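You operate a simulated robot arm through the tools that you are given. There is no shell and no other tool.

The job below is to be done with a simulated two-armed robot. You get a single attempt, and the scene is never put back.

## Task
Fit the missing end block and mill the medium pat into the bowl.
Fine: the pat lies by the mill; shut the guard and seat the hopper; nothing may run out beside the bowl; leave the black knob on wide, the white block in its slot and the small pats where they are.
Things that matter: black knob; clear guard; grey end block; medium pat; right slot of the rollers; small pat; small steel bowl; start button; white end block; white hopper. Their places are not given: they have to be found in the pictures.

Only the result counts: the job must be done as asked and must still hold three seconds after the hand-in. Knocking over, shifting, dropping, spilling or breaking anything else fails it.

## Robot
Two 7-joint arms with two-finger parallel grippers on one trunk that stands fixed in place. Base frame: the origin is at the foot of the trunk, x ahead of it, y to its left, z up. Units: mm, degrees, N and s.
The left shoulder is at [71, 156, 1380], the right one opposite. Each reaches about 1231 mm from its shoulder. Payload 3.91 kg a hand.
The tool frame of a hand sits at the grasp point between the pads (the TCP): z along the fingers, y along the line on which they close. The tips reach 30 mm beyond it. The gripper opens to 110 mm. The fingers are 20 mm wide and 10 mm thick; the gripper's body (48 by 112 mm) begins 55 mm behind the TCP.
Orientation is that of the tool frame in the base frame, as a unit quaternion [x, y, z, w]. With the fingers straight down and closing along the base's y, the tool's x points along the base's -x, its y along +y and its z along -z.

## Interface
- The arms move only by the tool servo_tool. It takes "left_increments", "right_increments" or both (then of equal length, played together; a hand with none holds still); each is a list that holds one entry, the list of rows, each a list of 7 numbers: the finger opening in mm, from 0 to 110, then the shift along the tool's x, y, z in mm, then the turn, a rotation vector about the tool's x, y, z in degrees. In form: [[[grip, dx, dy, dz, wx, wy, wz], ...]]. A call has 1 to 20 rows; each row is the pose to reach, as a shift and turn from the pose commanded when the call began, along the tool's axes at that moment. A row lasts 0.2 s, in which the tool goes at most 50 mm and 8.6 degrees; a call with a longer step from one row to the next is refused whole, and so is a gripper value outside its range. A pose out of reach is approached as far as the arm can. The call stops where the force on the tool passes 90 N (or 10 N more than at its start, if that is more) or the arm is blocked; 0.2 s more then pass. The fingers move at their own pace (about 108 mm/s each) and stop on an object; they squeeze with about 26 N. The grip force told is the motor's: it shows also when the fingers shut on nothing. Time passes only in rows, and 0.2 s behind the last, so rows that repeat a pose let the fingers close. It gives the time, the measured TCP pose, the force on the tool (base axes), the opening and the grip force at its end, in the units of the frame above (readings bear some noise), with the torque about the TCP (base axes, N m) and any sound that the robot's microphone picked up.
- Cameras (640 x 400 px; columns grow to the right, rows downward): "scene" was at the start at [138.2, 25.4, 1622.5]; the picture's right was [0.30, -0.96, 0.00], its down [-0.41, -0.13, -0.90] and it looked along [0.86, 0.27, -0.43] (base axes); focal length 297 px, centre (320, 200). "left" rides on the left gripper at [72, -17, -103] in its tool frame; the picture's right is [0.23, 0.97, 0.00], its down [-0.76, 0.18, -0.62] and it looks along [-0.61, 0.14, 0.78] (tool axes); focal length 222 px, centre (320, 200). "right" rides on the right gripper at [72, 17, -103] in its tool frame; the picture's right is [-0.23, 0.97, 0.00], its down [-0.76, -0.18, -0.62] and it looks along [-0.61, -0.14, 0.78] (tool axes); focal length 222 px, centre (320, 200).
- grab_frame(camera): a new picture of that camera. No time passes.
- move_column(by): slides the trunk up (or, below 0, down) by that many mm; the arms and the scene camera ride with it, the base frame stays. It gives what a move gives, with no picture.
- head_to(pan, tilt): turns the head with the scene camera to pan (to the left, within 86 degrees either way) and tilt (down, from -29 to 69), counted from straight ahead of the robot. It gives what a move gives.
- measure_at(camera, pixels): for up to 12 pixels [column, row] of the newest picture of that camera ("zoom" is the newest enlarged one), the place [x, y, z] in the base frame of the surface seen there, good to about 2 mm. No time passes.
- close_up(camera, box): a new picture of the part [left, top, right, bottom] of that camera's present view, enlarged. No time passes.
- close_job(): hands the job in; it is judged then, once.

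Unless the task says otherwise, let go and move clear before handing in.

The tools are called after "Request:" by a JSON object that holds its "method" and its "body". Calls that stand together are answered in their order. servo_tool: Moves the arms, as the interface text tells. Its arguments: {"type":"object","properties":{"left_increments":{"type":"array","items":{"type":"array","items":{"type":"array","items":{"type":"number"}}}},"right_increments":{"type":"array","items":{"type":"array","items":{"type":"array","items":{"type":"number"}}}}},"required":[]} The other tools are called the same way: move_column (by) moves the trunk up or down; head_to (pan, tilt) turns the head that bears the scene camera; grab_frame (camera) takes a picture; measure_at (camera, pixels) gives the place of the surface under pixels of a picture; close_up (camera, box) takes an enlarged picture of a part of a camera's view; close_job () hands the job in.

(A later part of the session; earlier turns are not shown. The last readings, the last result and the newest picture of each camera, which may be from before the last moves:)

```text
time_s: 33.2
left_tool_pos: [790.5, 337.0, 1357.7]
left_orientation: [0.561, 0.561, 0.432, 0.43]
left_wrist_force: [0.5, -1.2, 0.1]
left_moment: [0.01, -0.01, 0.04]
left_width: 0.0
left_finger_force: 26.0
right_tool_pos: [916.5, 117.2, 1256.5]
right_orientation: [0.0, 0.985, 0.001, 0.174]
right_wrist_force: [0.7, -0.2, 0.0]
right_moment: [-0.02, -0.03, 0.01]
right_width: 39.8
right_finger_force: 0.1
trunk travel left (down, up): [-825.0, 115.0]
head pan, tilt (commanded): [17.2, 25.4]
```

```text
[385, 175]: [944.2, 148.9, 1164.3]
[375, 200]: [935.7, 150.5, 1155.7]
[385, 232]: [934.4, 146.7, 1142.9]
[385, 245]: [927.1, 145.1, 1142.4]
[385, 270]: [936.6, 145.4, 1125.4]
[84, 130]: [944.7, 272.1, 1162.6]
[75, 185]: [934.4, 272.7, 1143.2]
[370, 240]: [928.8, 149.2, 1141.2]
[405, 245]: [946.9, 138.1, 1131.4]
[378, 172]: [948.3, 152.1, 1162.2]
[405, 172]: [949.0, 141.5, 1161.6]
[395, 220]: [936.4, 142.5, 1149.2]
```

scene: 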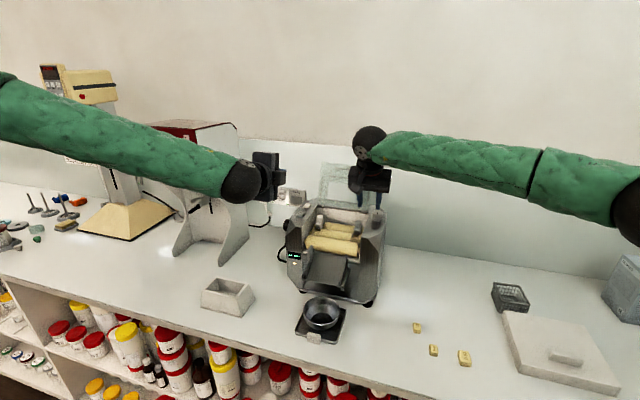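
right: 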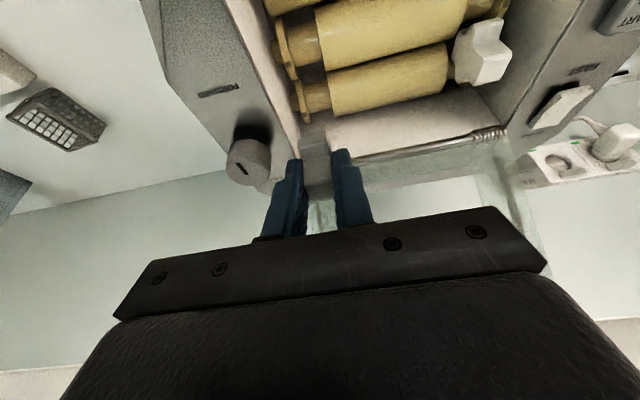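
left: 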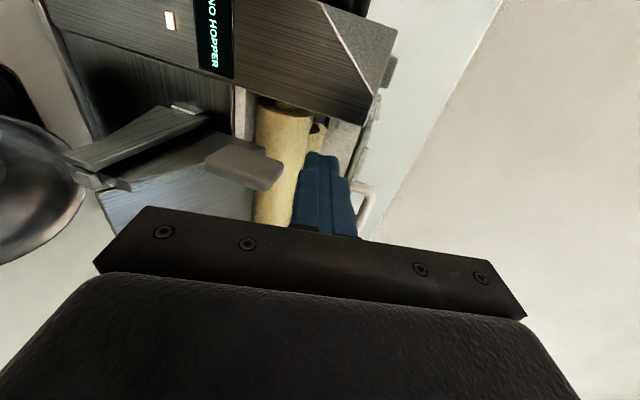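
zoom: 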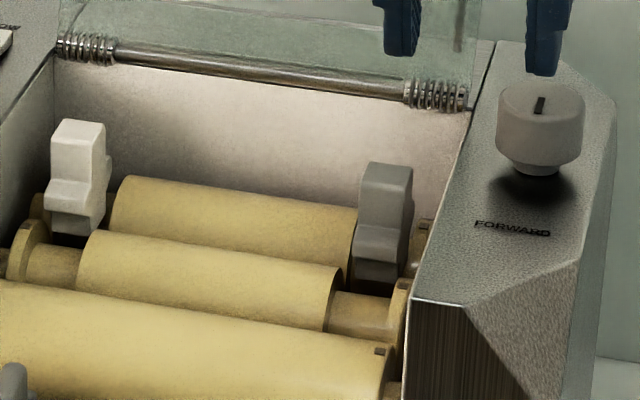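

The grey block stands in the right slot like the white one in the left. I'll check whether the mill has shifted by repeating an earlier zoom of the white block.

Request:
{"method": "close_up", "body": {"camera": "scene", "box": [316, 210, 340, 230]}}

Request:
{"method": "close_up", "body": {"camera": "scene", "box": [270, 190, 400, 350]}}

Request:
{"method": "grab_frame", "body": {"camera": "right"}}

```text
16.00 times, centred on (328, 220) of scene
```

zoom: 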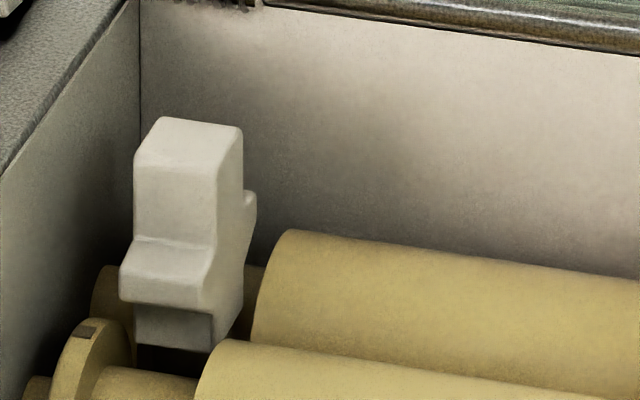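

```text
2.50 times, centred on (335, 270) of scene
```

zoom: 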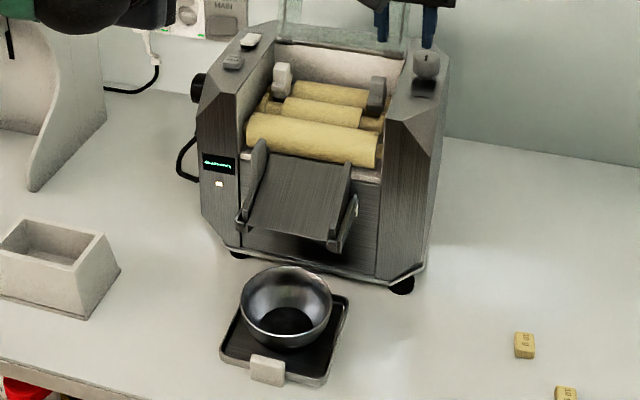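

```text
taken
```

right: 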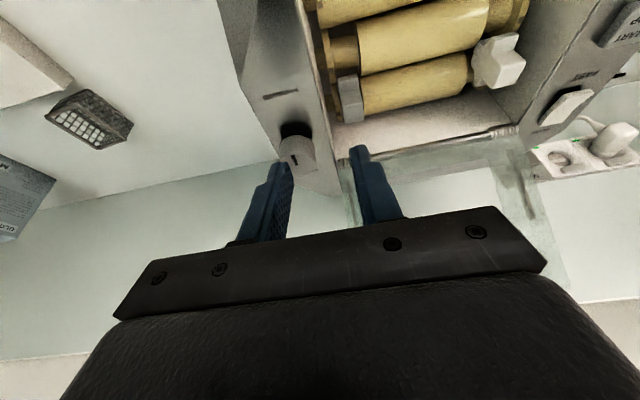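

All other objects look unmoved (sub-pixel jitter only). Now I draw the right hand away over the bench and tilt the left hand 50° down, opened to 50 mm, ready to straddle the guard's top edge and bring it down.

Request:
{"method": "servo_tool", "body": {"left_increments": [[[10, -5, 16, 10, 0, 0, 0], [20, -12, 32, 24, 7, 0, 0], [30, -24, 48, 48, 14, 0, 0], [40, -36, 65, 72, 21, 0, 0], [50, -48, 82, 96, 28, 0, 0], [50, -58, 97, 118, 35, 0, 0]]], "right_increments": [[[40, 24.5, -36, -8.9, 0, 0, 0], [40, 49, -72, -17.8, 0, 0, 0], [40, 73.5, -108, -26.7, 0, 0, 0], [40, 98, -144, -35.6, 0, 0, 0], [40, 122.5, -180, -44.5, 0, 0, 0], [40, 147, -217, -53.5, 0, 0, 0]]]}}

Request:
{"method": "grab_frame", "body": {"camera": "scene"}}

Request:
{"method": "grab_frame", "body": {"camera": "left"}}

```text
time_s: 34.6
left_tool_pos: [930.4, 280.1, 1420.2]
left_orientation: [0.665, 0.665, 0.242, 0.24]
left_wrist_force: [-0.4, -0.1, -0.1]
left_moment: [0.02, 0.05, 0.01]
left_width: 50.4
left_finger_force: 0.0
right_tool_pos: [759.7, -98.6, 1255.5]
right_orientation: [0.001, 0.985, 0.0, 0.172]
right_wrist_force: [-0.1, 0.1, 0.2]
right_moment: [-0.02, 0.03, 0.03]
right_width: 40.1
right_finger_force: 0.1
trunk travel left (down, up): [-825.0, 115.0]
head pan, tilt (commanded): [17.2, 25.4]
```

```text
taken
```

scene: 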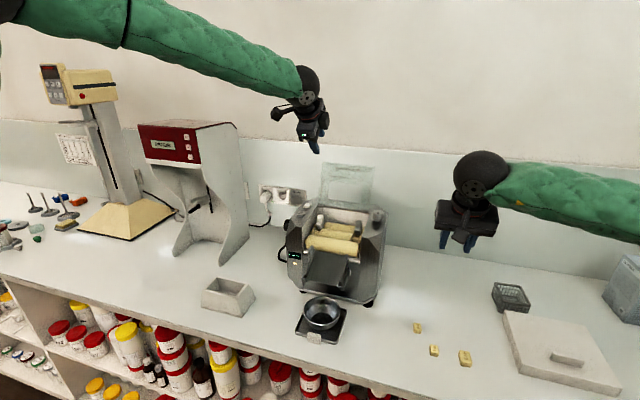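

```text
taken
```

left: 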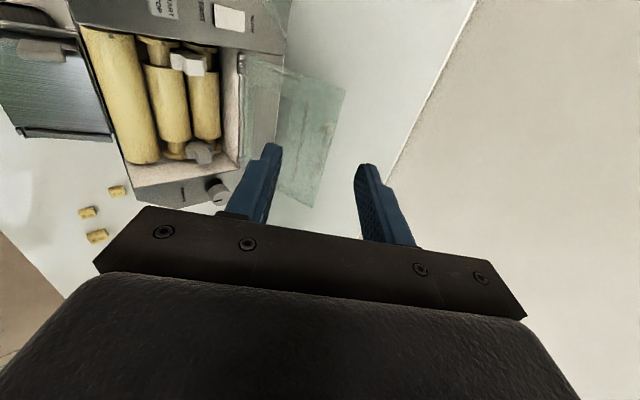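

From the left picture the open guard's top edge runs (345,90)–(315,205), between the two fingers' lines. I'll measure that edge.

Request:
{"method": "close_up", "body": {"camera": "left", "box": [220, 40, 380, 220]}}

Request:
{"method": "measure_at", "body": {"camera": "zoom", "pixels": [[425, 105], [415, 140], [400, 200], [385, 260], [370, 290], [330, 200], [300, 170], [280, 200], [250, 150], [350, 150], [270, 100], [340, 270]]}}

```text
2.22 times, centred on (300, 130) of left
```

zoom: 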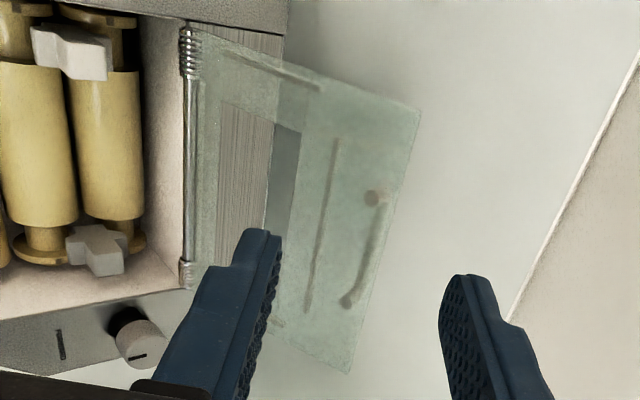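

```text
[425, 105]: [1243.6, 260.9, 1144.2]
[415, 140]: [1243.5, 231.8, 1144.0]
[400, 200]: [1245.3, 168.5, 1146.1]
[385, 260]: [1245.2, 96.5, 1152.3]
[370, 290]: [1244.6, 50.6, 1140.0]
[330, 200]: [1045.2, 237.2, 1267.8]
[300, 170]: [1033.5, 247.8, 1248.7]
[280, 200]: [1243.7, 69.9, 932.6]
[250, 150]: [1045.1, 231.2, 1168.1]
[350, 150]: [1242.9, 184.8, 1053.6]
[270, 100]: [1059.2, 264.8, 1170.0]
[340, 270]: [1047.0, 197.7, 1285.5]
```

The strip at (1045, 1268) puts the guard at about 113° with its top edge near (1053, 1310). I open to 70 mm and approach along the finger direction, stopping just short of the edge.

Request:
{"method": "servo_tool", "body": {"left_increments": [[[60, 0, 3, 25, 0, 0, 0], [70, 0, 6, 50, 0, 0, 0], [70, 0, 9.1, 85, 0, 0, 0], [70, 0, 9.1, 115, 0, 0, 0], [70, 0, 9.1, 115, 0, 0, 0]]]}}

Request:
{"method": "close_up", "body": {"camera": "scene", "box": [280, 110, 400, 230]}}

Request:
{"method": "grab_frame", "body": {"camera": "left"}}

```text
time_s: 35.8
left_tool_pos: [1008.9, 281.0, 1339.5]
left_orientation: [0.664, 0.664, 0.243, 0.243]
left_wrist_force: [0.2, 0.5, -1.1]
left_moment: [-0.02, -0.01, -0.01]
left_width: 70.0
left_finger_force: 0.0
right_tool_pos: [759.5, -97.5, 1257.5]
right_orientation: [0.0, 0.985, 0.0, 0.174]
right_wrist_force: [-0.5, -0.1, -0.2]
right_moment: [-0.01, 0.03, -0.01]
right_width: 40.1
right_finger_force: 0.1
trunk travel left (down, up): [-825.0, 115.0]
head pan, tilt (commanded): [17.2, 25.4]
```

```text
3.33 times, centred on (340, 170) of scene
```

zoom: 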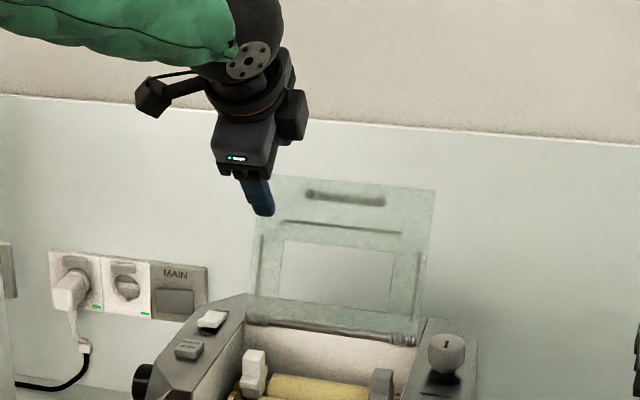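

```text
taken
```

left: 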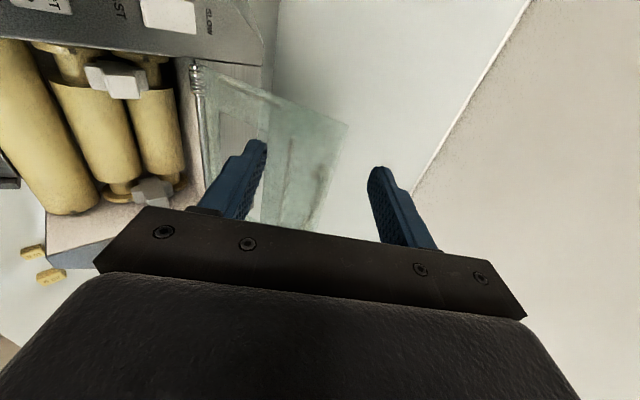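

The plate edge lies between the two fingers (left picture (347,125)–(310,225)). I advance 36 mm so the far finger is behind the edge.

Request:
{"method": "servo_tool", "body": {"left_increments": [[[70, 0, 0, 12, 0, 0, 0], [70, 0, 0, 24, 0, 0, 0], [70, 0, 0, 36, 0, 0, 0], [70, 0, 0, 36, 0, 0, 0]]]}}

Request:
{"method": "close_up", "body": {"camera": "scene", "box": [280, 110, 400, 230]}}

Request:
{"method": "grab_frame", "body": {"camera": "left"}}

```text
time_s: 36.8
left_tool_pos: [1035.0, 282.2, 1310.9]
left_orientation: [0.664, 0.665, 0.241, 0.242]
left_wrist_force: [-0.3, -0.8, 0.1]
left_moment: [-0.03, -0.02, 0.02]
left_width: 70.1
left_finger_force: 0.0
right_tool_pos: [760.3, -96.6, 1257.7]
right_orientation: [0.0, 0.985, 0.0, 0.174]
right_wrist_force: [0.4, -0.4, -1.0]
right_moment: [-0.05, 0.02, 0.02]
right_width: 39.9
right_finger_force: 0.0
trunk travel left (down, up): [-825.0, 115.0]
head pan, tilt (commanded): [17.2, 25.4]
```

```text
3.33 times, centred on (340, 170) of scene
```

zoom: 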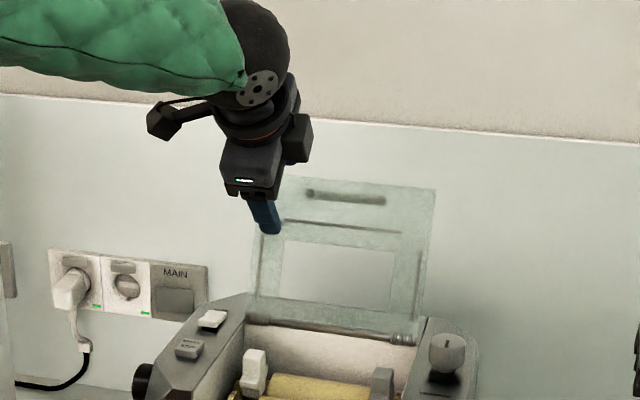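

```text
taken
```

left: 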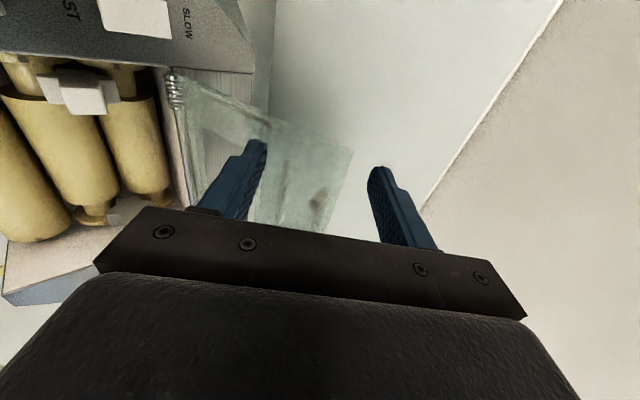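

Nothing is touched yet. I shift back slightly and narrow the fingers to 44 mm so the guard's edge sits between them.

Request:
{"method": "servo_tool", "body": {"left_increments": [[[70, 0, -5.5, -5.9, 0, 0, 0], [55, 0, -5.5, -5.9, 0, 0, 0], [44, 0, -5.5, -5.9, 0, 0, 0], [44, 0, -5.5, -5.9, 0, 0, 0]]]}}

Request:
{"method": "grab_frame", "body": {"camera": "left"}}

```text
time_s: 37.8
left_tool_pos: [1025.7, 282.3, 1312.1]
left_orientation: [0.664, 0.665, 0.242, 0.242]
left_wrist_force: [0.6, 1.0, 0.6]
left_moment: [-0.03, -0.01, -0.01]
left_width: 44.1
left_finger_force: 0.4
right_tool_pos: [759.7, -97.5, 1256.5]
right_orientation: [0.0, 0.985, 0.0, 0.174]
right_wrist_force: [-0.3, -0.8, -1.1]
right_moment: [-0.03, -0.04, 0.01]
right_width: 40.1
right_finger_force: 0.0
trunk travel left (down, up): [-825.0, 115.0]
head pan, tilt (commanded): [17.2, 25.4]
```

```text
taken
```

left: 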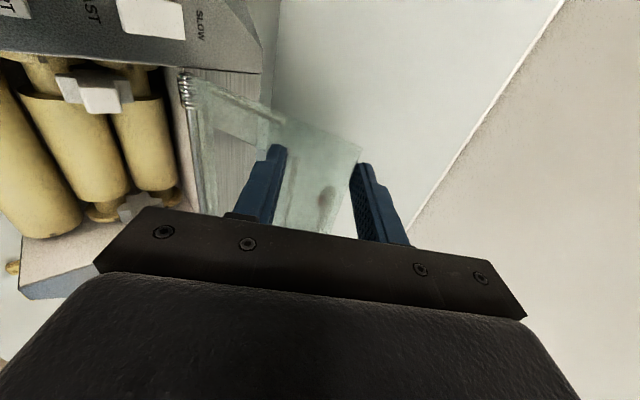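

The plate's corner at (362,148) now lies against the far finger. I pull it forward along its arc to about 90°.

Request:
{"method": "servo_tool", "body": {"left_increments": [[[44, 0, -5.8, -8.5, 0, 0, 0], [44, 0, -11.6, -16.9, 0, 0, 0], [44, 0, -19.7, -26.9, 0, 0, 0], [44, 0, -28.8, -36, 0, 0, 0], [44, 0, -38.5, -44.3, 0, 0, 0]]]}}

Request:
{"method": "close_up", "body": {"camera": "scene", "box": [280, 110, 400, 230]}}

Request:
{"method": "grab_frame", "body": {"camera": "left"}}

```text
time_s: 39.0
left_tool_pos: [966.6, 281.1, 1321.8]
left_orientation: [0.664, 0.666, 0.241, 0.242]
left_wrist_force: [0.2, 0.1, 1.0]
left_moment: [0.01, -0.04, 0.02]
left_width: 44.2
left_finger_force: 0.5
right_tool_pos: [760.3, -97.7, 1256.4]
right_orientation: [0.0, 0.985, -0.001, 0.174]
right_wrist_force: [0.2, -0.3, -0.2]
right_moment: [-0.02, -0.03, 0.03]
right_width: 40.1
right_finger_force: 0.1
trunk travel left (down, up): [-825.0, 115.0]
head pan, tilt (commanded): [17.2, 25.4]
```

```text
3.33 times, centred on (340, 170) of scene
```

zoom: 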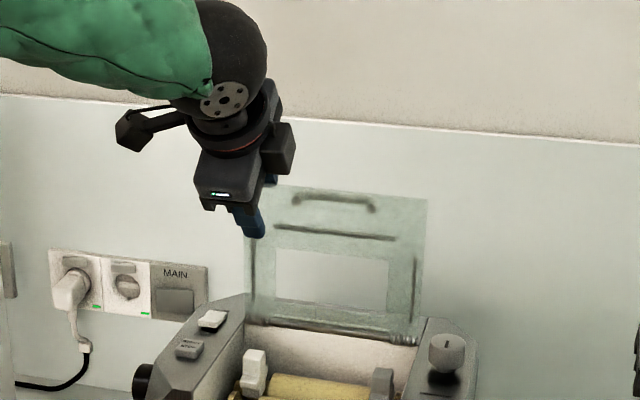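

```text
taken
```

left: 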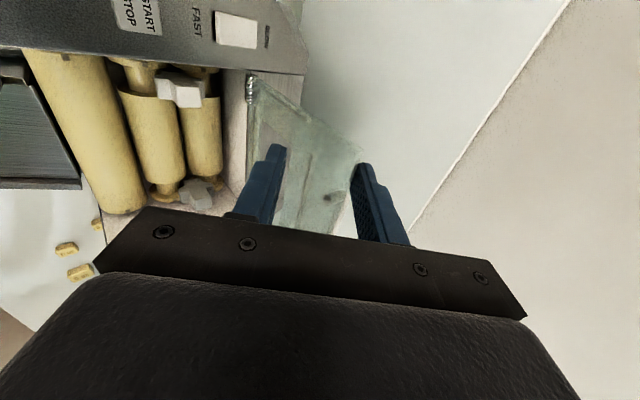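

The guard follows and stands near 90°. I carry on to about 80°, where it should tip onto the near finger.

Request:
{"method": "servo_tool", "body": {"left_increments": [[[44, 0, -5.2, -3.8, 0, 0, 0], [44, 0, -10.5, -7.5, 0, 0, 0], [44, 0, -16, -10.8, 0, 0, 0], [44, 0, -21.5, -14, 0, 0, 0], [44, 0, -21.5, -14, 0, 0, 0]]]}}

Request:
{"method": "close_up", "body": {"camera": "scene", "box": [280, 110, 400, 230]}}

Request:
{"method": "grab_frame", "body": {"camera": "left"}}

```text
time_s: 40.2
left_tool_pos: [942.4, 280.7, 1317.4]
left_orientation: [0.664, 0.665, 0.242, 0.242]
left_wrist_force: [0.6, 0.6, 0.0]
left_moment: [0.01, 0.0, -0.03]
left_width: 44.2
left_finger_force: 0.1
right_tool_pos: [760.7, -95.6, 1256.5]
right_orientation: [-0.001, 0.985, 0.001, 0.175]
right_wrist_force: [-0.4, 0.3, -0.4]
right_moment: [0.01, -0.03, 0.04]
right_width: 39.9
right_finger_force: 0.0
trunk travel left (down, up): [-825.0, 115.0]
head pan, tilt (commanded): [17.2, 25.4]
```

```text
3.33 times, centred on (340, 170) of scene
```

zoom: 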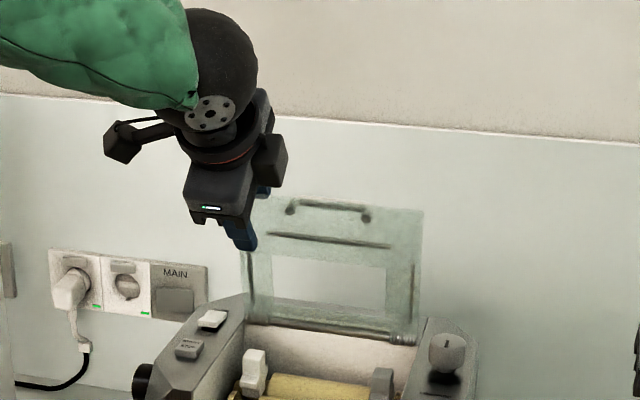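

```text
taken
```

left: 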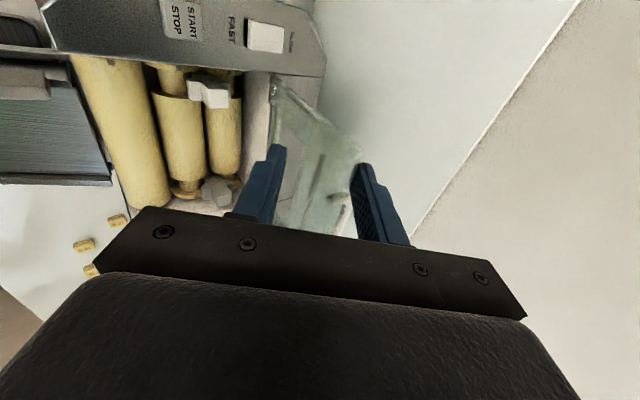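

The guard is still against the far finger at about 80°, hardly loading it. I keep drawing it forward and down to about 50°.

Request:
{"method": "servo_tool", "body": {"left_increments": [[[44, 0, -11.6, -5.5, 0, 0, 0], [44, 0, -23.7, -10.1, 0, 0, 0], [44, 0, -36, -13.5, 0, 0, 0], [44, 0, -48.6, -15.9, 0, 0, 0], [44, 0, -61.4, -17.1, 0, 0, 0], [44, 0, -74.2, -17.3, 0, 0, 0]]]}}

Request:
{"method": "close_up", "body": {"camera": "scene", "box": [280, 130, 400, 250]}}

Request:
{"method": "grab_frame", "body": {"camera": "left"}}

```text
time_s: 41.6
left_tool_pos: [874.0, 282.3, 1282.8]
left_orientation: [0.665, 0.665, 0.242, 0.241]
left_wrist_force: [0.2, -0.4, -0.2]
left_moment: [0.02, 0.02, -0.01]
left_width: 43.8
left_finger_force: 0.1
right_tool_pos: [759.7, -96.6, 1256.9]
right_orientation: [0.0, 0.985, 0.0, 0.174]
right_wrist_force: [0.8, -0.1, -0.4]
right_moment: [-0.01, 0.0, 0.01]
right_width: 39.9
right_finger_force: 0.0
trunk travel left (down, up): [-825.0, 115.0]
head pan, tilt (commanded): [17.2, 25.4]
```

```text
3.33 times, centred on (340, 190) of scene
```

zoom: 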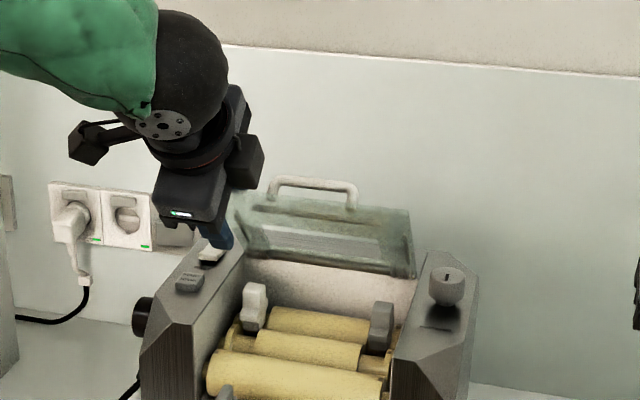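

```text
taken
```

left: 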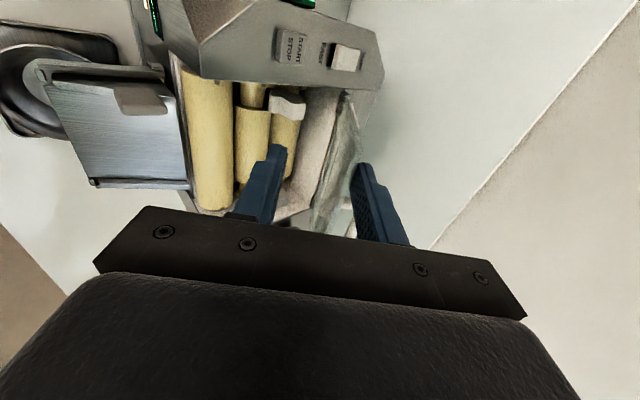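

The guard is at roughly 48° lying along the far finger. I push it on down with that fingertip from above, to about 10°.

Request:
{"method": "servo_tool", "body": {"left_increments": [[[44, 0, -10.8, 2.7, 0, 0, 0], [44, 0, -22.1, 4.3, 0, 0, 0], [44, 0, -33.1, 7.1, 0, 0, 0], [44, 0, -43.9, 10.7, 0, 0, 0], [44, 0, -54.3, 15.3, 0, 0, 0], [44, 0, -64.1, 20.7, 0, 0, 0], [44, 0, -73.7, 27.1, 0, 0, 0], [44, 0, -82.4, 34.3, 0, 0, 0]]]}}

Request:
{"method": "close_up", "body": {"camera": "scene", "box": [280, 150, 400, 260]}}

Request:
{"method": "grab_frame", "body": {"camera": "left"}}

```text
time_s: 43.4
left_tool_pos: [833.9, 280.7, 1202.9]
left_orientation: [0.664, 0.665, 0.242, 0.241]
left_wrist_force: [-0.5, 1.0, -0.3]
left_moment: [0.0, -0.01, 0.0]
left_width: 44.1
left_finger_force: 0.0
right_tool_pos: [760.0, -97.0, 1257.4]
right_orientation: [-0.001, 0.985, 0.001, 0.174]
right_wrist_force: [-0.3, 0.8, -1.4]
right_moment: [0.0, -0.01, -0.03]
right_width: 39.7
right_finger_force: 0.1
trunk travel left (down, up): [-825.0, 115.0]
head pan, tilt (commanded): [17.2, 25.4]
```

```text
3.64 times, centred on (340, 205) of scene
```

zoom: 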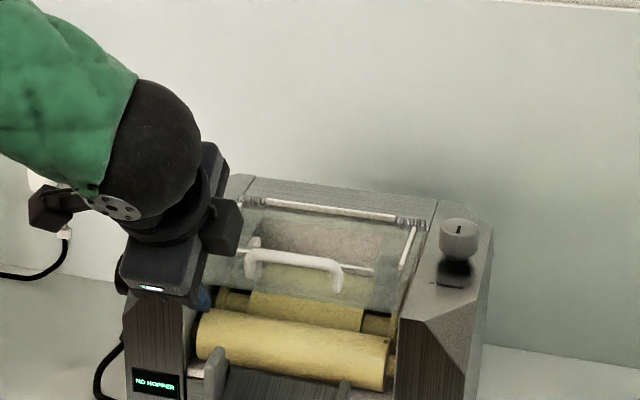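

```text
taken
```

left: 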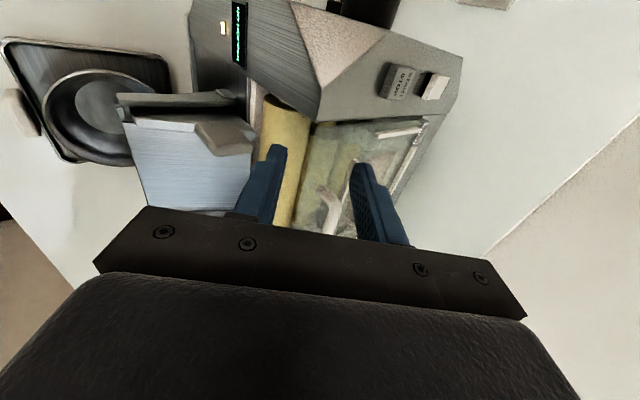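

The guard is shut: the display reads "NO HOPPER" again and its strips look flat. I withdraw the left hand back and up, tipping it to vertical for the hopper.

Request:
{"method": "servo_tool", "body": {"left_increments": [[[44, 0, 0, -35, 0, 0, 0], [50, 0, 0, -70, 0, 0, 0], [60, 15, 0, -105, 8, 0, 0], [70, 40, 0, -130, 16, 0, 0], [80, 70, 0, -140, 24, 0, 0], [90, 105, 0, -145, 32, 0, 0], [95, 140, 0, -145, 40, 0, 0]]]}}

Request:
{"method": "grab_frame", "body": {"camera": "scene"}}

Request:
{"method": "close_up", "body": {"camera": "scene", "box": [290, 190, 390, 260]}}

```text
time_s: 45.0
left_tool_pos: [739.9, 423.0, 1313.1]
left_orientation: [0.706, 0.708, -0.003, 0.0]
left_wrist_force: [0.0, -0.1, 0.0]
left_moment: [-0.06, 0.02, -0.02]
left_width: 94.9
left_finger_force: 0.1
right_tool_pos: [759.5, -96.2, 1257.0]
right_orientation: [0.0, 0.985, -0.001, 0.173]
right_wrist_force: [0.1, 0.2, 0.6]
right_moment: [0.0, 0.0, 0.01]
right_width: 39.9
right_finger_force: 0.1
trunk travel left (down, up): [-825.0, 115.0]
head pan, tilt (commanded): [17.2, 25.4]
```

```text
taken
```

scene: 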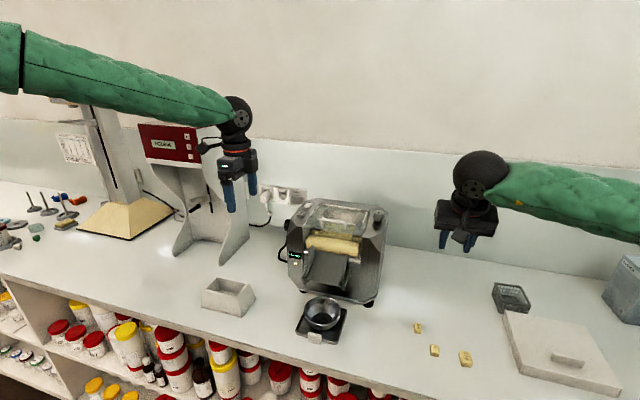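

```text
5.71 times, centred on (340, 225) of scene
```

zoom: 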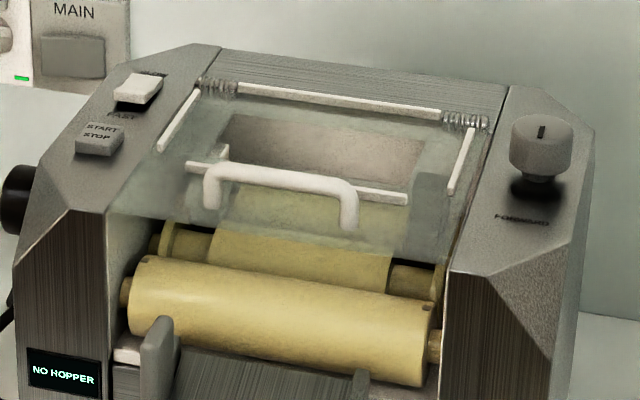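

The guard lies shut with the grey block standing under it at zoom (430,210). I'll measure the four strips again for the hopper seat, plus the guard level.

Request:
{"method": "measure_at", "body": {"camera": "zoom", "pixels": [[192, 166], [400, 199], [242, 88], [436, 114], [196, 95], [164, 147], [471, 133], [452, 190], [300, 97], [205, 205], [348, 225], [430, 180]]}}

Request:
{"method": "close_up", "body": {"camera": "scene", "box": [190, 265, 270, 315]}}

Request:
{"method": "measure_at", "body": {"camera": "zoom", "pixels": [[98, 200], [208, 92], [466, 148], [372, 262], [230, 235], [150, 145], [340, 115], [420, 205], [90, 330], [522, 262]]}}

Request:
{"method": "grab_frame", "body": {"camera": "left"}}

```text
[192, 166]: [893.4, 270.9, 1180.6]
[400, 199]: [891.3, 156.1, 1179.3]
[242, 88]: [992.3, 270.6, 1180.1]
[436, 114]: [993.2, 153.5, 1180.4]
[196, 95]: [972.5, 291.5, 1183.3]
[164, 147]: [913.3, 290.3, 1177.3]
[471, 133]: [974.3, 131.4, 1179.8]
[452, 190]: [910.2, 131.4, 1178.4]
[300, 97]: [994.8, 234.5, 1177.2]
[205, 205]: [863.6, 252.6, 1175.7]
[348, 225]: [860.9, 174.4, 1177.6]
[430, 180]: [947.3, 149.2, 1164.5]
```

```text
8.00 times, centred on (230, 290) of scene
```

zoom: 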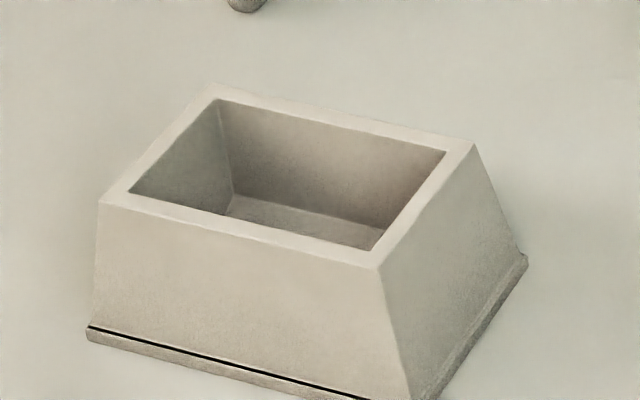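

```text
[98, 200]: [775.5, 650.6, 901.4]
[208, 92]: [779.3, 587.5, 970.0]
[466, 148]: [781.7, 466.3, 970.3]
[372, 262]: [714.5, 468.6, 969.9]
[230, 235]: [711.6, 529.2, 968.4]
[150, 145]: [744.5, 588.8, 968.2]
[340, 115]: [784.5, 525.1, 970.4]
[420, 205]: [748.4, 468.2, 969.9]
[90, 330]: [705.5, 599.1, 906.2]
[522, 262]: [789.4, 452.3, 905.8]
```

```text
taken
```

left: 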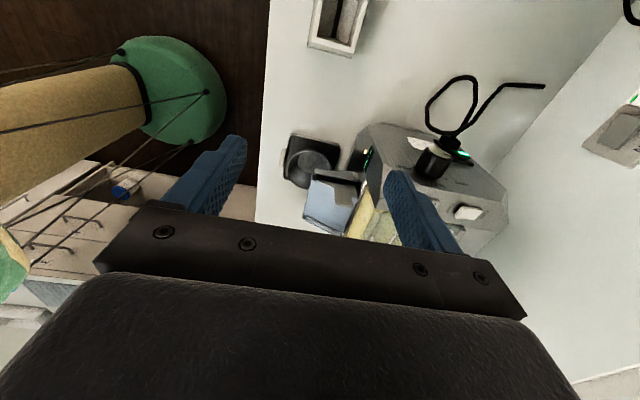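

The seat frame centre is about (944, 211) and the hopper stands at centre (749.7, 527). I bring the left hand, closing along x, down over the hopper.

Request:
{"method": "servo_tool", "body": {"left_increments": [[[100, 15, 1, 38, 0, 0, 0], [100, 30, 2.5, 76, 0, 0, 0], [100, 45, 4, 114, 0, 0, 0], [100, 60, 5.5, 152, 0, 0, 0], [100, 75, 7, 190, 0, 0, 0], [100, 90, 8.5, 228, 0, 0, 0], [100, 104.3, 9.8, 266, 0, 0, 0], [100, 104.3, 9.8, 295, 0, 0, 0]]]}}

Request:
{"method": "grab_frame", "body": {"camera": "left"}}

Request:
{"method": "close_up", "body": {"camera": "scene", "box": [180, 210, 290, 320]}}

```text
time_s: 46.8
left_tool_pos: [749.2, 524.4, 1018.8]
left_orientation: [0.707, 0.707, 0.0, -0.002]
left_wrist_force: [-0.3, 0.1, -0.6]
left_moment: [0.01, 0.02, 0.01]
left_width: 100.3
left_finger_force: 0.0
right_tool_pos: [760.1, -96.9, 1256.1]
right_orientation: [-0.001, 0.985, 0.0, 0.174]
right_wrist_force: [-0.5, 0.2, -0.2]
right_moment: [-0.02, 0.02, 0.03]
right_width: 40.0
right_finger_force: 0.1
trunk travel left (down, up): [-825.0, 115.0]
head pan, tilt (commanded): [17.2, 25.4]
```

```text
taken
```

left: 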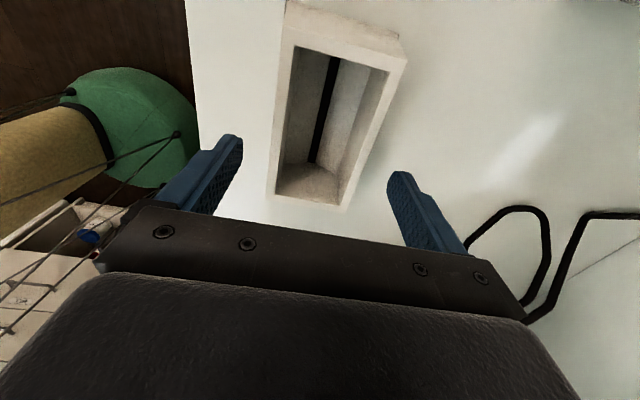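

```text
3.64 times, centred on (235, 265) of scene
```

zoom: 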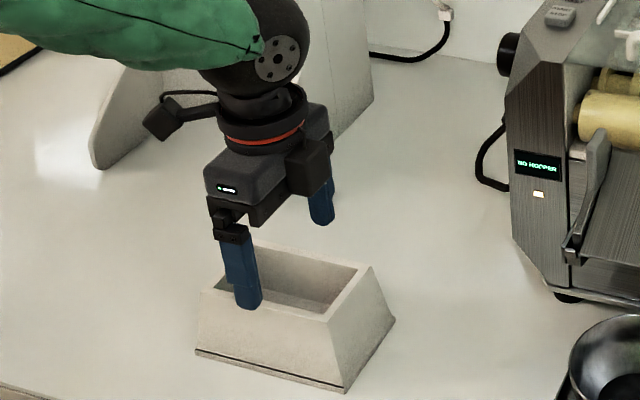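

The fingers bracket the hopper's front and back faces. I go down 58 mm so the pads overlap its upper walls.

Request:
{"method": "servo_tool", "body": {"left_increments": [[[100, 2.5, 0.5, 20, 0, 0, 0], [100, 2.5, 0.5, 40, 0, 0, 0], [100, 2.5, 0.5, 58, 0, 0, 0], [100, 2.5, 0.5, 58, 0, 0, 0]]]}}

Request:
{"method": "close_up", "body": {"camera": "scene", "box": [180, 220, 280, 330]}}

Request:
{"method": "grab_frame", "body": {"camera": "left"}}

```text
time_s: 47.8
left_tool_pos: [749.2, 528.1, 961.8]
left_orientation: [0.707, 0.707, -0.001, 0.0]
left_wrist_force: [0.2, -0.6, -0.3]
left_moment: [0.01, 0.0, 0.0]
left_width: 100.1
left_finger_force: 0.1
right_tool_pos: [760.1, -97.0, 1256.4]
right_orientation: [0.0, 0.985, 0.0, 0.173]
right_wrist_force: [0.7, 0.2, 0.4]
right_moment: [-0.03, 0.03, 0.0]
right_width: 40.2
right_finger_force: 0.0
trunk travel left (down, up): [-825.0, 115.0]
head pan, tilt (commanded): [17.2, 25.4]
```

```text
3.64 times, centred on (230, 275) of scene
```

zoom: 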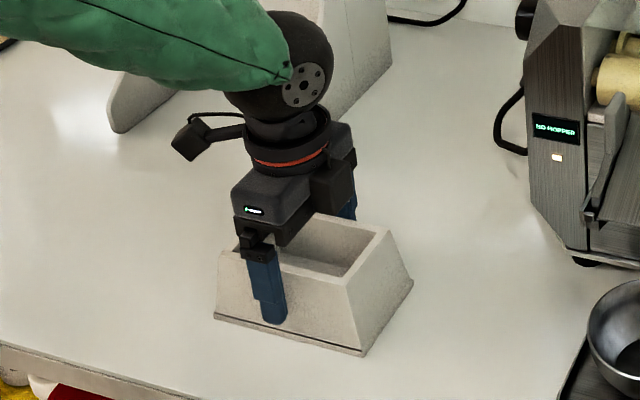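

```text
taken
```

left: 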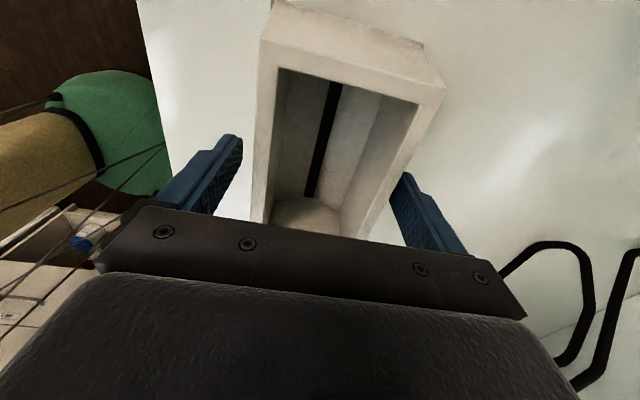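

The fingers straddle the hopper walls. I close on it.

Request:
{"method": "servo_tool", "body": {"left_increments": [[[88, 0, 0, 0, 0, 0, 0], [80, 0, 0, 0, 0, 0, 0], [60, 0, 0, 0, 0, 0, 0], [50, 0, 0, 0, 0, 0, 0], [50, 0, 0, 0, 0, 0, 0]]]}}

Request:
{"method": "close_up", "body": {"camera": "scene", "box": [180, 220, 280, 330]}}

```text
time_s: 49.0
left_tool_pos: [749.4, 527.3, 961.5]
left_orientation: [0.707, 0.708, 0.0, 0.0]
left_wrist_force: [0.1, -0.6, 1.0]
left_moment: [0.0, 0.04, 0.01]
left_width: 80.7
left_finger_force: 25.9
right_tool_pos: [759.8, -96.8, 1256.7]
right_orientation: [0.0, 0.985, 0.0, 0.173]
right_wrist_force: [0.6, -0.3, 0.3]
right_moment: [0.03, -0.02, -0.01]
right_width: 40.2
right_finger_force: 0.2
trunk travel left (down, up): [-825.0, 115.0]
head pan, tilt (commanded): [17.2, 25.4]
```

```text
3.64 times, centred on (230, 275) of scene
```

zoom: 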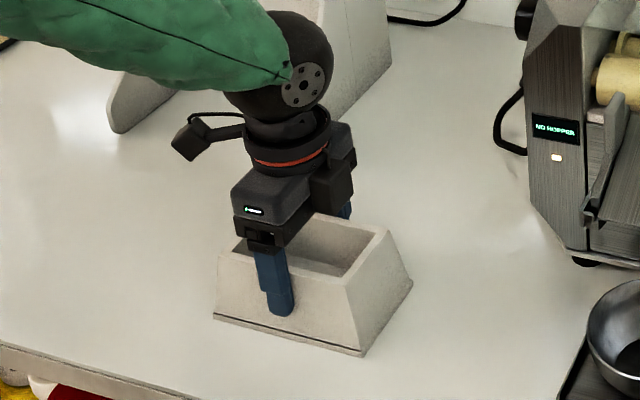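

The grip holds at 80.7 mm with 26 N, centred. I lift a little and check it stays.

Request:
{"method": "servo_tool", "body": {"left_increments": [[[50, 0, 0, -5, 0, 0, 0], [50, 0, 0, -12, 0, 0, 0], [50, 0, 0, -25, 0, 0, 0], [50, 0, 0, -40, 0, 0, 0]]]}}

Request:
{"method": "close_up", "body": {"camera": "scene", "box": [180, 220, 280, 330]}}

Request:
{"method": "grab_frame", "body": {"camera": "left"}}

```text
time_s: 50.0
left_tool_pos: [749.1, 527.6, 1002.1]
left_orientation: [0.707, 0.707, 0.0, 0.0]
left_wrist_force: [-0.2, -0.3, -2.1]
left_moment: [0.03, -0.03, 0.03]
left_width: 80.4
left_finger_force: 25.7
right_tool_pos: [760.0, -96.8, 1258.0]
right_orientation: [-0.001, 0.985, 0.0, 0.174]
right_wrist_force: [0.1, 0.3, -0.3]
right_moment: [0.01, 0.02, 0.01]
right_width: 40.0
right_finger_force: 0.0
trunk travel left (down, up): [-825.0, 115.0]
head pan, tilt (commanded): [17.2, 25.4]
```

```text
3.64 times, centred on (230, 275) of scene
```

zoom: 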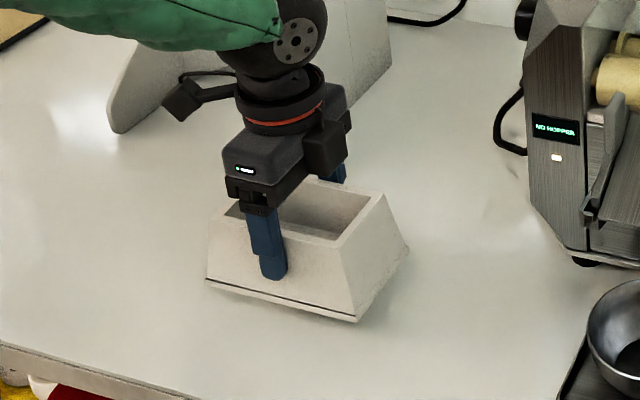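

```text
taken
```

left: 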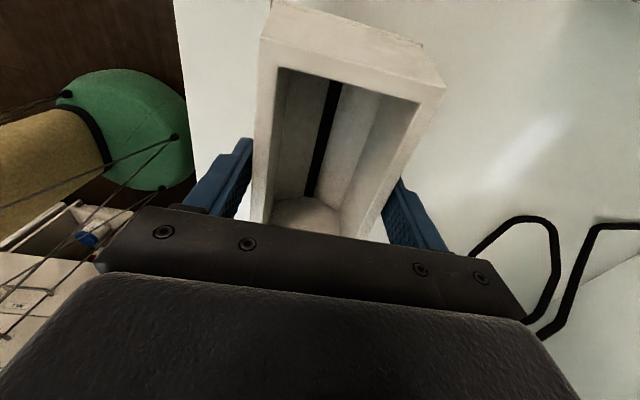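

The hopper is held level (weight about 2 N). I raise the trunk by 110 mm to gain reach over the mill.

Request:
{"method": "move_column", "body": {"by": 110}}

Request:
{"method": "grab_frame", "body": {"camera": "scene"}}

```text
time_s: 51.4
left_tool_pos: [750.6, 528.7, 1110.9]
left_orientation: [0.706, 0.708, -0.001, -0.001]
left_wrist_force: [-0.2, -0.8, -1.7]
left_moment: [-0.01, 0.0, 0.01]
left_width: 80.5
left_finger_force: 26.5
right_tool_pos: [760.7, -96.9, 1365.7]
right_orientation: [0.0, 0.985, 0.0, 0.173]
right_wrist_force: [-0.9, -0.4, -0.3]
right_moment: [-0.01, 0.01, 0.0]
right_width: 40.2
right_finger_force: 0.0
trunk travel left (down, up): [-935.0, 5.0]
head pan, tilt (commanded): [17.2, 25.4]
```

```text
taken
```

scene: 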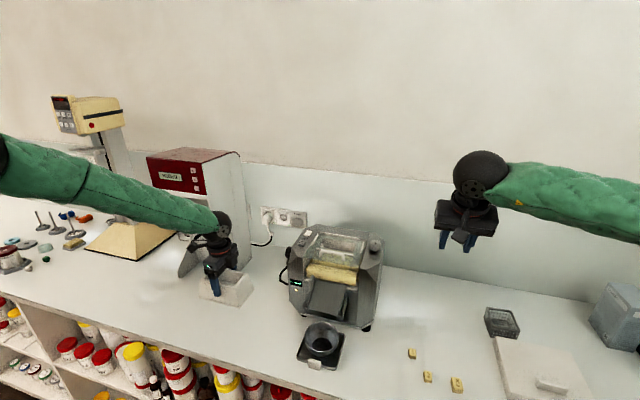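

I lift the hopper to z≈1300 and carry it across to above the guard frame.

Request:
{"method": "servo_tool", "body": {"left_increments": [[[50, 0, 0, -35, 0, 0, 0], [50, 0, 0, -75, 0, 0, 0], [50, 0, 0, -115, 0, 0, 0], [50, 0, 0, -155, 0, 0, 0], [50, -10, 6, -188, 0, 0, 0], [50, -40, 25, -190, 0, 0, 0], [50, -72, 45, -190, 0, 0, 0], [50, -104, 65, -190, 0, 0, 0], [50, -136, 85, -190, 0, 0, 0], [50, -168, 105, -190, 0, 0, 0], [50, -200, 125, -190, 0, 0, 0], [50, -232, 145, -190, 0, 0, 0], [50, -264, 163, -190, 0, 0, 0], [50, -292, 180, -190, 0, 0, 0], [50, -316.2, 194.4, -190, 0, 0, 0], [50, -316.2, 194.4, -190, 0, 0, 0]]]}}

Request:
{"method": "grab_frame", "body": {"camera": "scene"}}

Request:
{"method": "grab_frame", "body": {"camera": "left"}}

```text
time_s: 54.8
left_tool_pos: [905.2, 244.6, 1314.7]
left_orientation: [0.707, 0.707, 0.0, 0.0]
left_wrist_force: [0.4, 0.6, -2.6]
left_moment: [-0.02, 0.02, 0.05]
left_width: 80.6
left_finger_force: 26.1
left hand out of reach, approached as far as the arm can: row 13, 14, 15, 16
right_tool_pos: [761.2, -97.3, 1366.3]
right_orientation: [0.0, 0.985, -0.001, 0.173]
right_wrist_force: [0.8, -0.1, 0.1]
right_moment: [0.01, 0.05, -0.03]
right_width: 39.8
right_finger_force: 0.0
trunk travel left (down, up): [-935.0, 5.0]
head pan, tilt (commanded): [17.2, 25.4]
```

```text
taken
```

scene: 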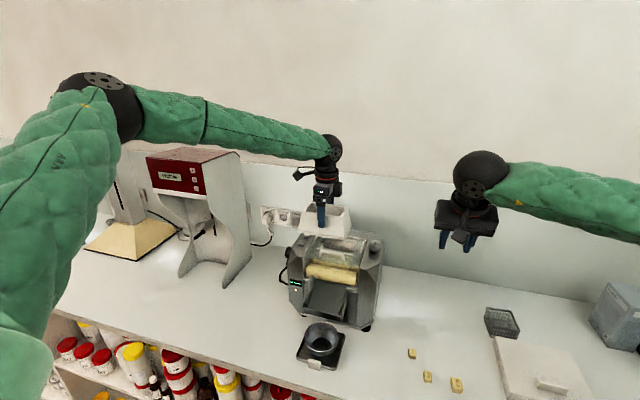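

```text
taken
```

left: 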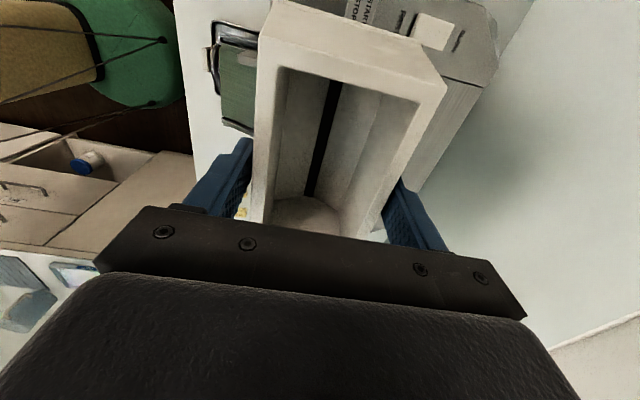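

The vertical hand stops at about x=905 here, short of 944; the hopper is still held level. I'll test whether a lower height (z≈1272, still above the handle) lets it reach further.

Request:
{"method": "servo_tool", "body": {"left_increments": [[[50, 0, 0, 0, 0, 0, 0]]]}}

```text
time_s: 55.2
left_tool_pos: [905.0, 244.8, 1316.1]
left_orientation: [0.707, 0.707, 0.0, 0.0]
left_wrist_force: [0.1, 0.5, -1.8]
left_moment: [0.02, 0.0, -0.01]
left_width: 80.3
left_finger_force: 25.7
right_tool_pos: [760.1, -96.1, 1367.7]
right_orientation: [0.001, 0.985, 0.001, 0.174]
right_wrist_force: [1.2, -1.3, 0.2]
right_moment: [0.01, 0.02, 0.01]
right_width: 39.9
right_finger_force: 0.2
trunk travel left (down, up): [-935.0, 5.0]
head pan, tilt (commanded): [17.2, 25.4]
```

The hold shows no out-of-reach flag, so the reached pose is now the commanded one. I lower to z≈1275 at y≈212 and then try stepping forward.

Request:
{"method": "servo_tool", "body": {"left_increments": [[[50, -15, 0, 20, 0, 0, 0], [50, -33, 0, 40, 0, 0, 0], [50, -33, 10, 40, 0, 0, 0], [50, -33, 20, 40, 0, 0, 0], [50, -33, 30, 40, 0, 0, 0], [50, -33, 39, 40, 0, 0, 0]]]}}

```text
time_s: 56.6
left_tool_pos: [894.3, 243.6, 1296.0]
left_orientation: [0.707, 0.707, 0.001, 0.0]
left_wrist_force: [0.7, -0.2, -1.6]
left_moment: [-0.04, 0.02, 0.0]
left_width: 80.5
left_finger_force: 25.9
left hand out of reach, approached as far as the arm can: row 1, 2, 3, 4, 5, 6
right_tool_pos: [761.6, -97.1, 1366.0]
right_orientation: [0.001, 0.985, 0.0, 0.173]
right_wrist_force: [-0.1, 0.3, -0.2]
right_moment: [-0.01, 0.01, -0.01]
right_width: 40.0
right_finger_force: 0.0
trunk travel left (down, up): [-935.0, 5.0]
head pan, tilt (commanded): [17.2, 25.4]
```

Lower height made it worse, so the vertical hand cannot reach x=944. I'll back off and up, bring the trunk down again for a better arm shape, and then place the hopper with about 10° forward pitch on its front bottom edge.

Request:
{"method": "servo_tool", "body": {"left_increments": [[[50, 0, -8, -37, 0, 0, 0], [50, 0, -20, -74, 0, 0, 0], [50, -1, -32, -111, 0, 0, 0], [50, -2, -44, -148, 0, 0, 0], [50, -3, -54, -184, 0, 0, 0]]]}}

Request:
{"method": "move_column", "body": {"by": -170}}

Request:
{"method": "grab_frame", "body": {"camera": "scene"}}

```text
time_s: 57.8
left_tool_pos: [838.0, 240.1, 1480.1]
left_orientation: [0.707, 0.707, 0.0, 0.0]
left_wrist_force: [-0.4, 0.4, -2.1]
left_moment: [0.03, -0.01, -0.01]
left_width: 80.3
left_finger_force: 26.3
right_tool_pos: [757.6, -97.6, 1367.9]
right_orientation: [0.0, 0.985, 0.001, 0.174]
right_wrist_force: [-0.9, 0.7, 0.4]
right_moment: [0.0, -0.01, 0.02]
right_width: 40.0
right_finger_force: 0.1
trunk travel left (down, up): [-935.0, 5.0]
head pan, tilt (commanded): [17.2, 25.4]
```

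```text
time_s: 59.7
left_tool_pos: [840.0, 239.6, 1309.9]
left_orientation: [0.706, 0.708, -0.001, -0.001]
left_wrist_force: [0.2, -0.8, -3.1]
left_moment: [-0.03, 0.0, 0.03]
left_width: 80.4
left_finger_force: 25.7
right_tool_pos: [760.6, -96.2, 1197.1]
right_orientation: [0.0, 0.985, 0.001, 0.173]
right_wrist_force: [-0.2, -0.8, 0.2]
right_moment: [0.0, 0.02, 0.04]
right_width: 40.1
right_finger_force: 0.1
trunk travel left (down, up): [-765.0, 175.0]
head pan, tilt (commanded): [17.2, 25.4]
```

```text
taken
```

scene: 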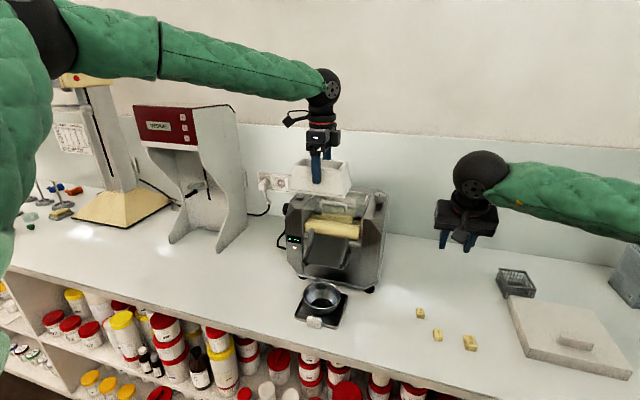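

The hopper is still level at (840, 240, 1310). With the lower trunk I test the forward reach again at this height, vertical.

Request:
{"method": "servo_tool", "body": {"left_increments": [[[50, -10, 25, 0, 0, 0, 0], [50, -20, 50, 0, 0, 0, 0], [50, -28, 70, 0, 0, 0, 0], [50, -28, 85, 0, 0, 0, 0], [50, -28, 95, 0, 0, 0, 0], [50, -28, 104, 0, 0, 0, 0]]]}}

```text
time_s: 61.1
left_tool_pos: [921.0, 227.6, 1309.0]
left_orientation: [0.706, 0.708, 0.0, 0.001]
left_wrist_force: [-0.8, -0.9, -2.1]
left_moment: [-0.01, 0.02, -0.01]
left_width: 80.4
left_finger_force: 25.8
left hand out of reach, approached as far as the arm can: row 4, 5, 6
right_tool_pos: [761.4, -96.8, 1196.2]
right_orientation: [0.0, 0.985, 0.0, 0.173]
right_wrist_force: [0.0, -0.5, -0.3]
right_moment: [0.02, 0.03, 0.0]
right_width: 39.8
right_finger_force: 0.1
trunk travel left (down, up): [-765.0, 175.0]
head pan, tilt (commanded): [17.2, 25.4]
```

The vertical limit is x≈921. So I pitch the hopper 10° forward (rear side up) and test reach toward its placing point.

Request:
{"method": "servo_tool", "body": {"left_increments": [[[50, -8, -10, 4, -5, 0, 0], [50, -15.6, -16, 9, -10, 0, 0], [50, -15.6, -2, 12, -10, 0, 0], [50, -15.6, 11, 17, -10, 0, 0], [50, -15.6, 11, 17, -10, 0, 0]]]}}

Request:
{"method": "close_up", "body": {"camera": "scene", "box": [260, 90, 420, 270]}}

```text
time_s: 62.3
left_tool_pos: [931.3, 212.6, 1293.7]
left_orientation: [0.704, 0.705, 0.062, 0.061]
left_wrist_force: [0.7, 0.0, -1.1]
left_moment: [0.01, 0.02, 0.01]
left_width: 80.4
left_finger_force: 25.8
right_tool_pos: [760.1, -95.9, 1197.2]
right_orientation: [-0.001, 0.985, 0.0, 0.174]
right_wrist_force: [0.5, -0.4, -0.3]
right_moment: [0.0, -0.01, -0.02]
right_width: 40.0
right_finger_force: 0.0
trunk travel left (down, up): [-765.0, 175.0]
head pan, tilt (commanded): [17.2, 25.4]
```

```text
2.22 times, centred on (340, 180) of scene
```

zoom: 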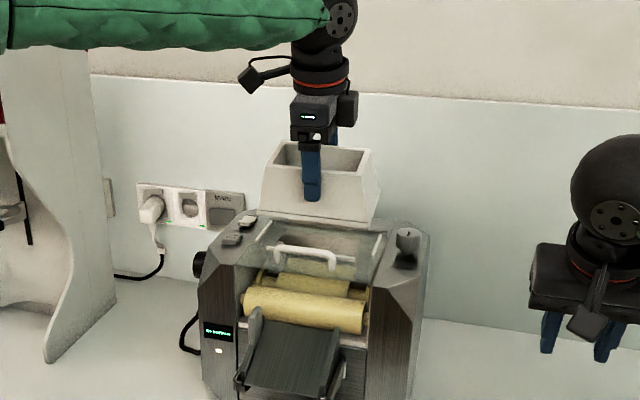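

The 10° pose at (931, 212.6, 1294) is reachable. I'll measure the hopper's lower front edge and the strips before lowering.

Request:
{"method": "close_up", "body": {"camera": "scene", "box": [300, 145, 380, 225]}}

Request:
{"method": "measure_at", "body": {"camera": "zoom", "pixels": [[45, 185], [335, 225], [190, 205], [50, 200], [340, 240], [100, 195], [280, 218], [355, 215], [60, 80], [320, 90], [45, 195], [330, 232]]}}

```text
5.00 times, centred on (340, 185) of scene
```

zoom: 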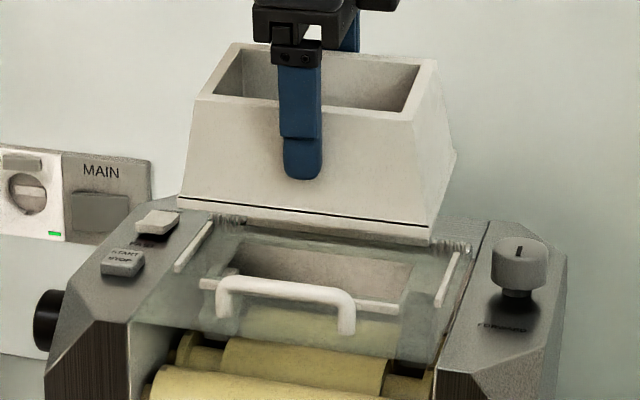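

```text
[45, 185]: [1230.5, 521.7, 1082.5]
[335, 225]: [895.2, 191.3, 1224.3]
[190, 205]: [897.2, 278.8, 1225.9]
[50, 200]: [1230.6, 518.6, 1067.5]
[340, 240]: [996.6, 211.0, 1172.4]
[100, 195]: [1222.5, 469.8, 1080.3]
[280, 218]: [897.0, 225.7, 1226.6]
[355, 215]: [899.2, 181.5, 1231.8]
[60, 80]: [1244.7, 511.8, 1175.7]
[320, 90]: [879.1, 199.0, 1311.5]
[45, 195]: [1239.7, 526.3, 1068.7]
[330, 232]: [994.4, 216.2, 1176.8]
```

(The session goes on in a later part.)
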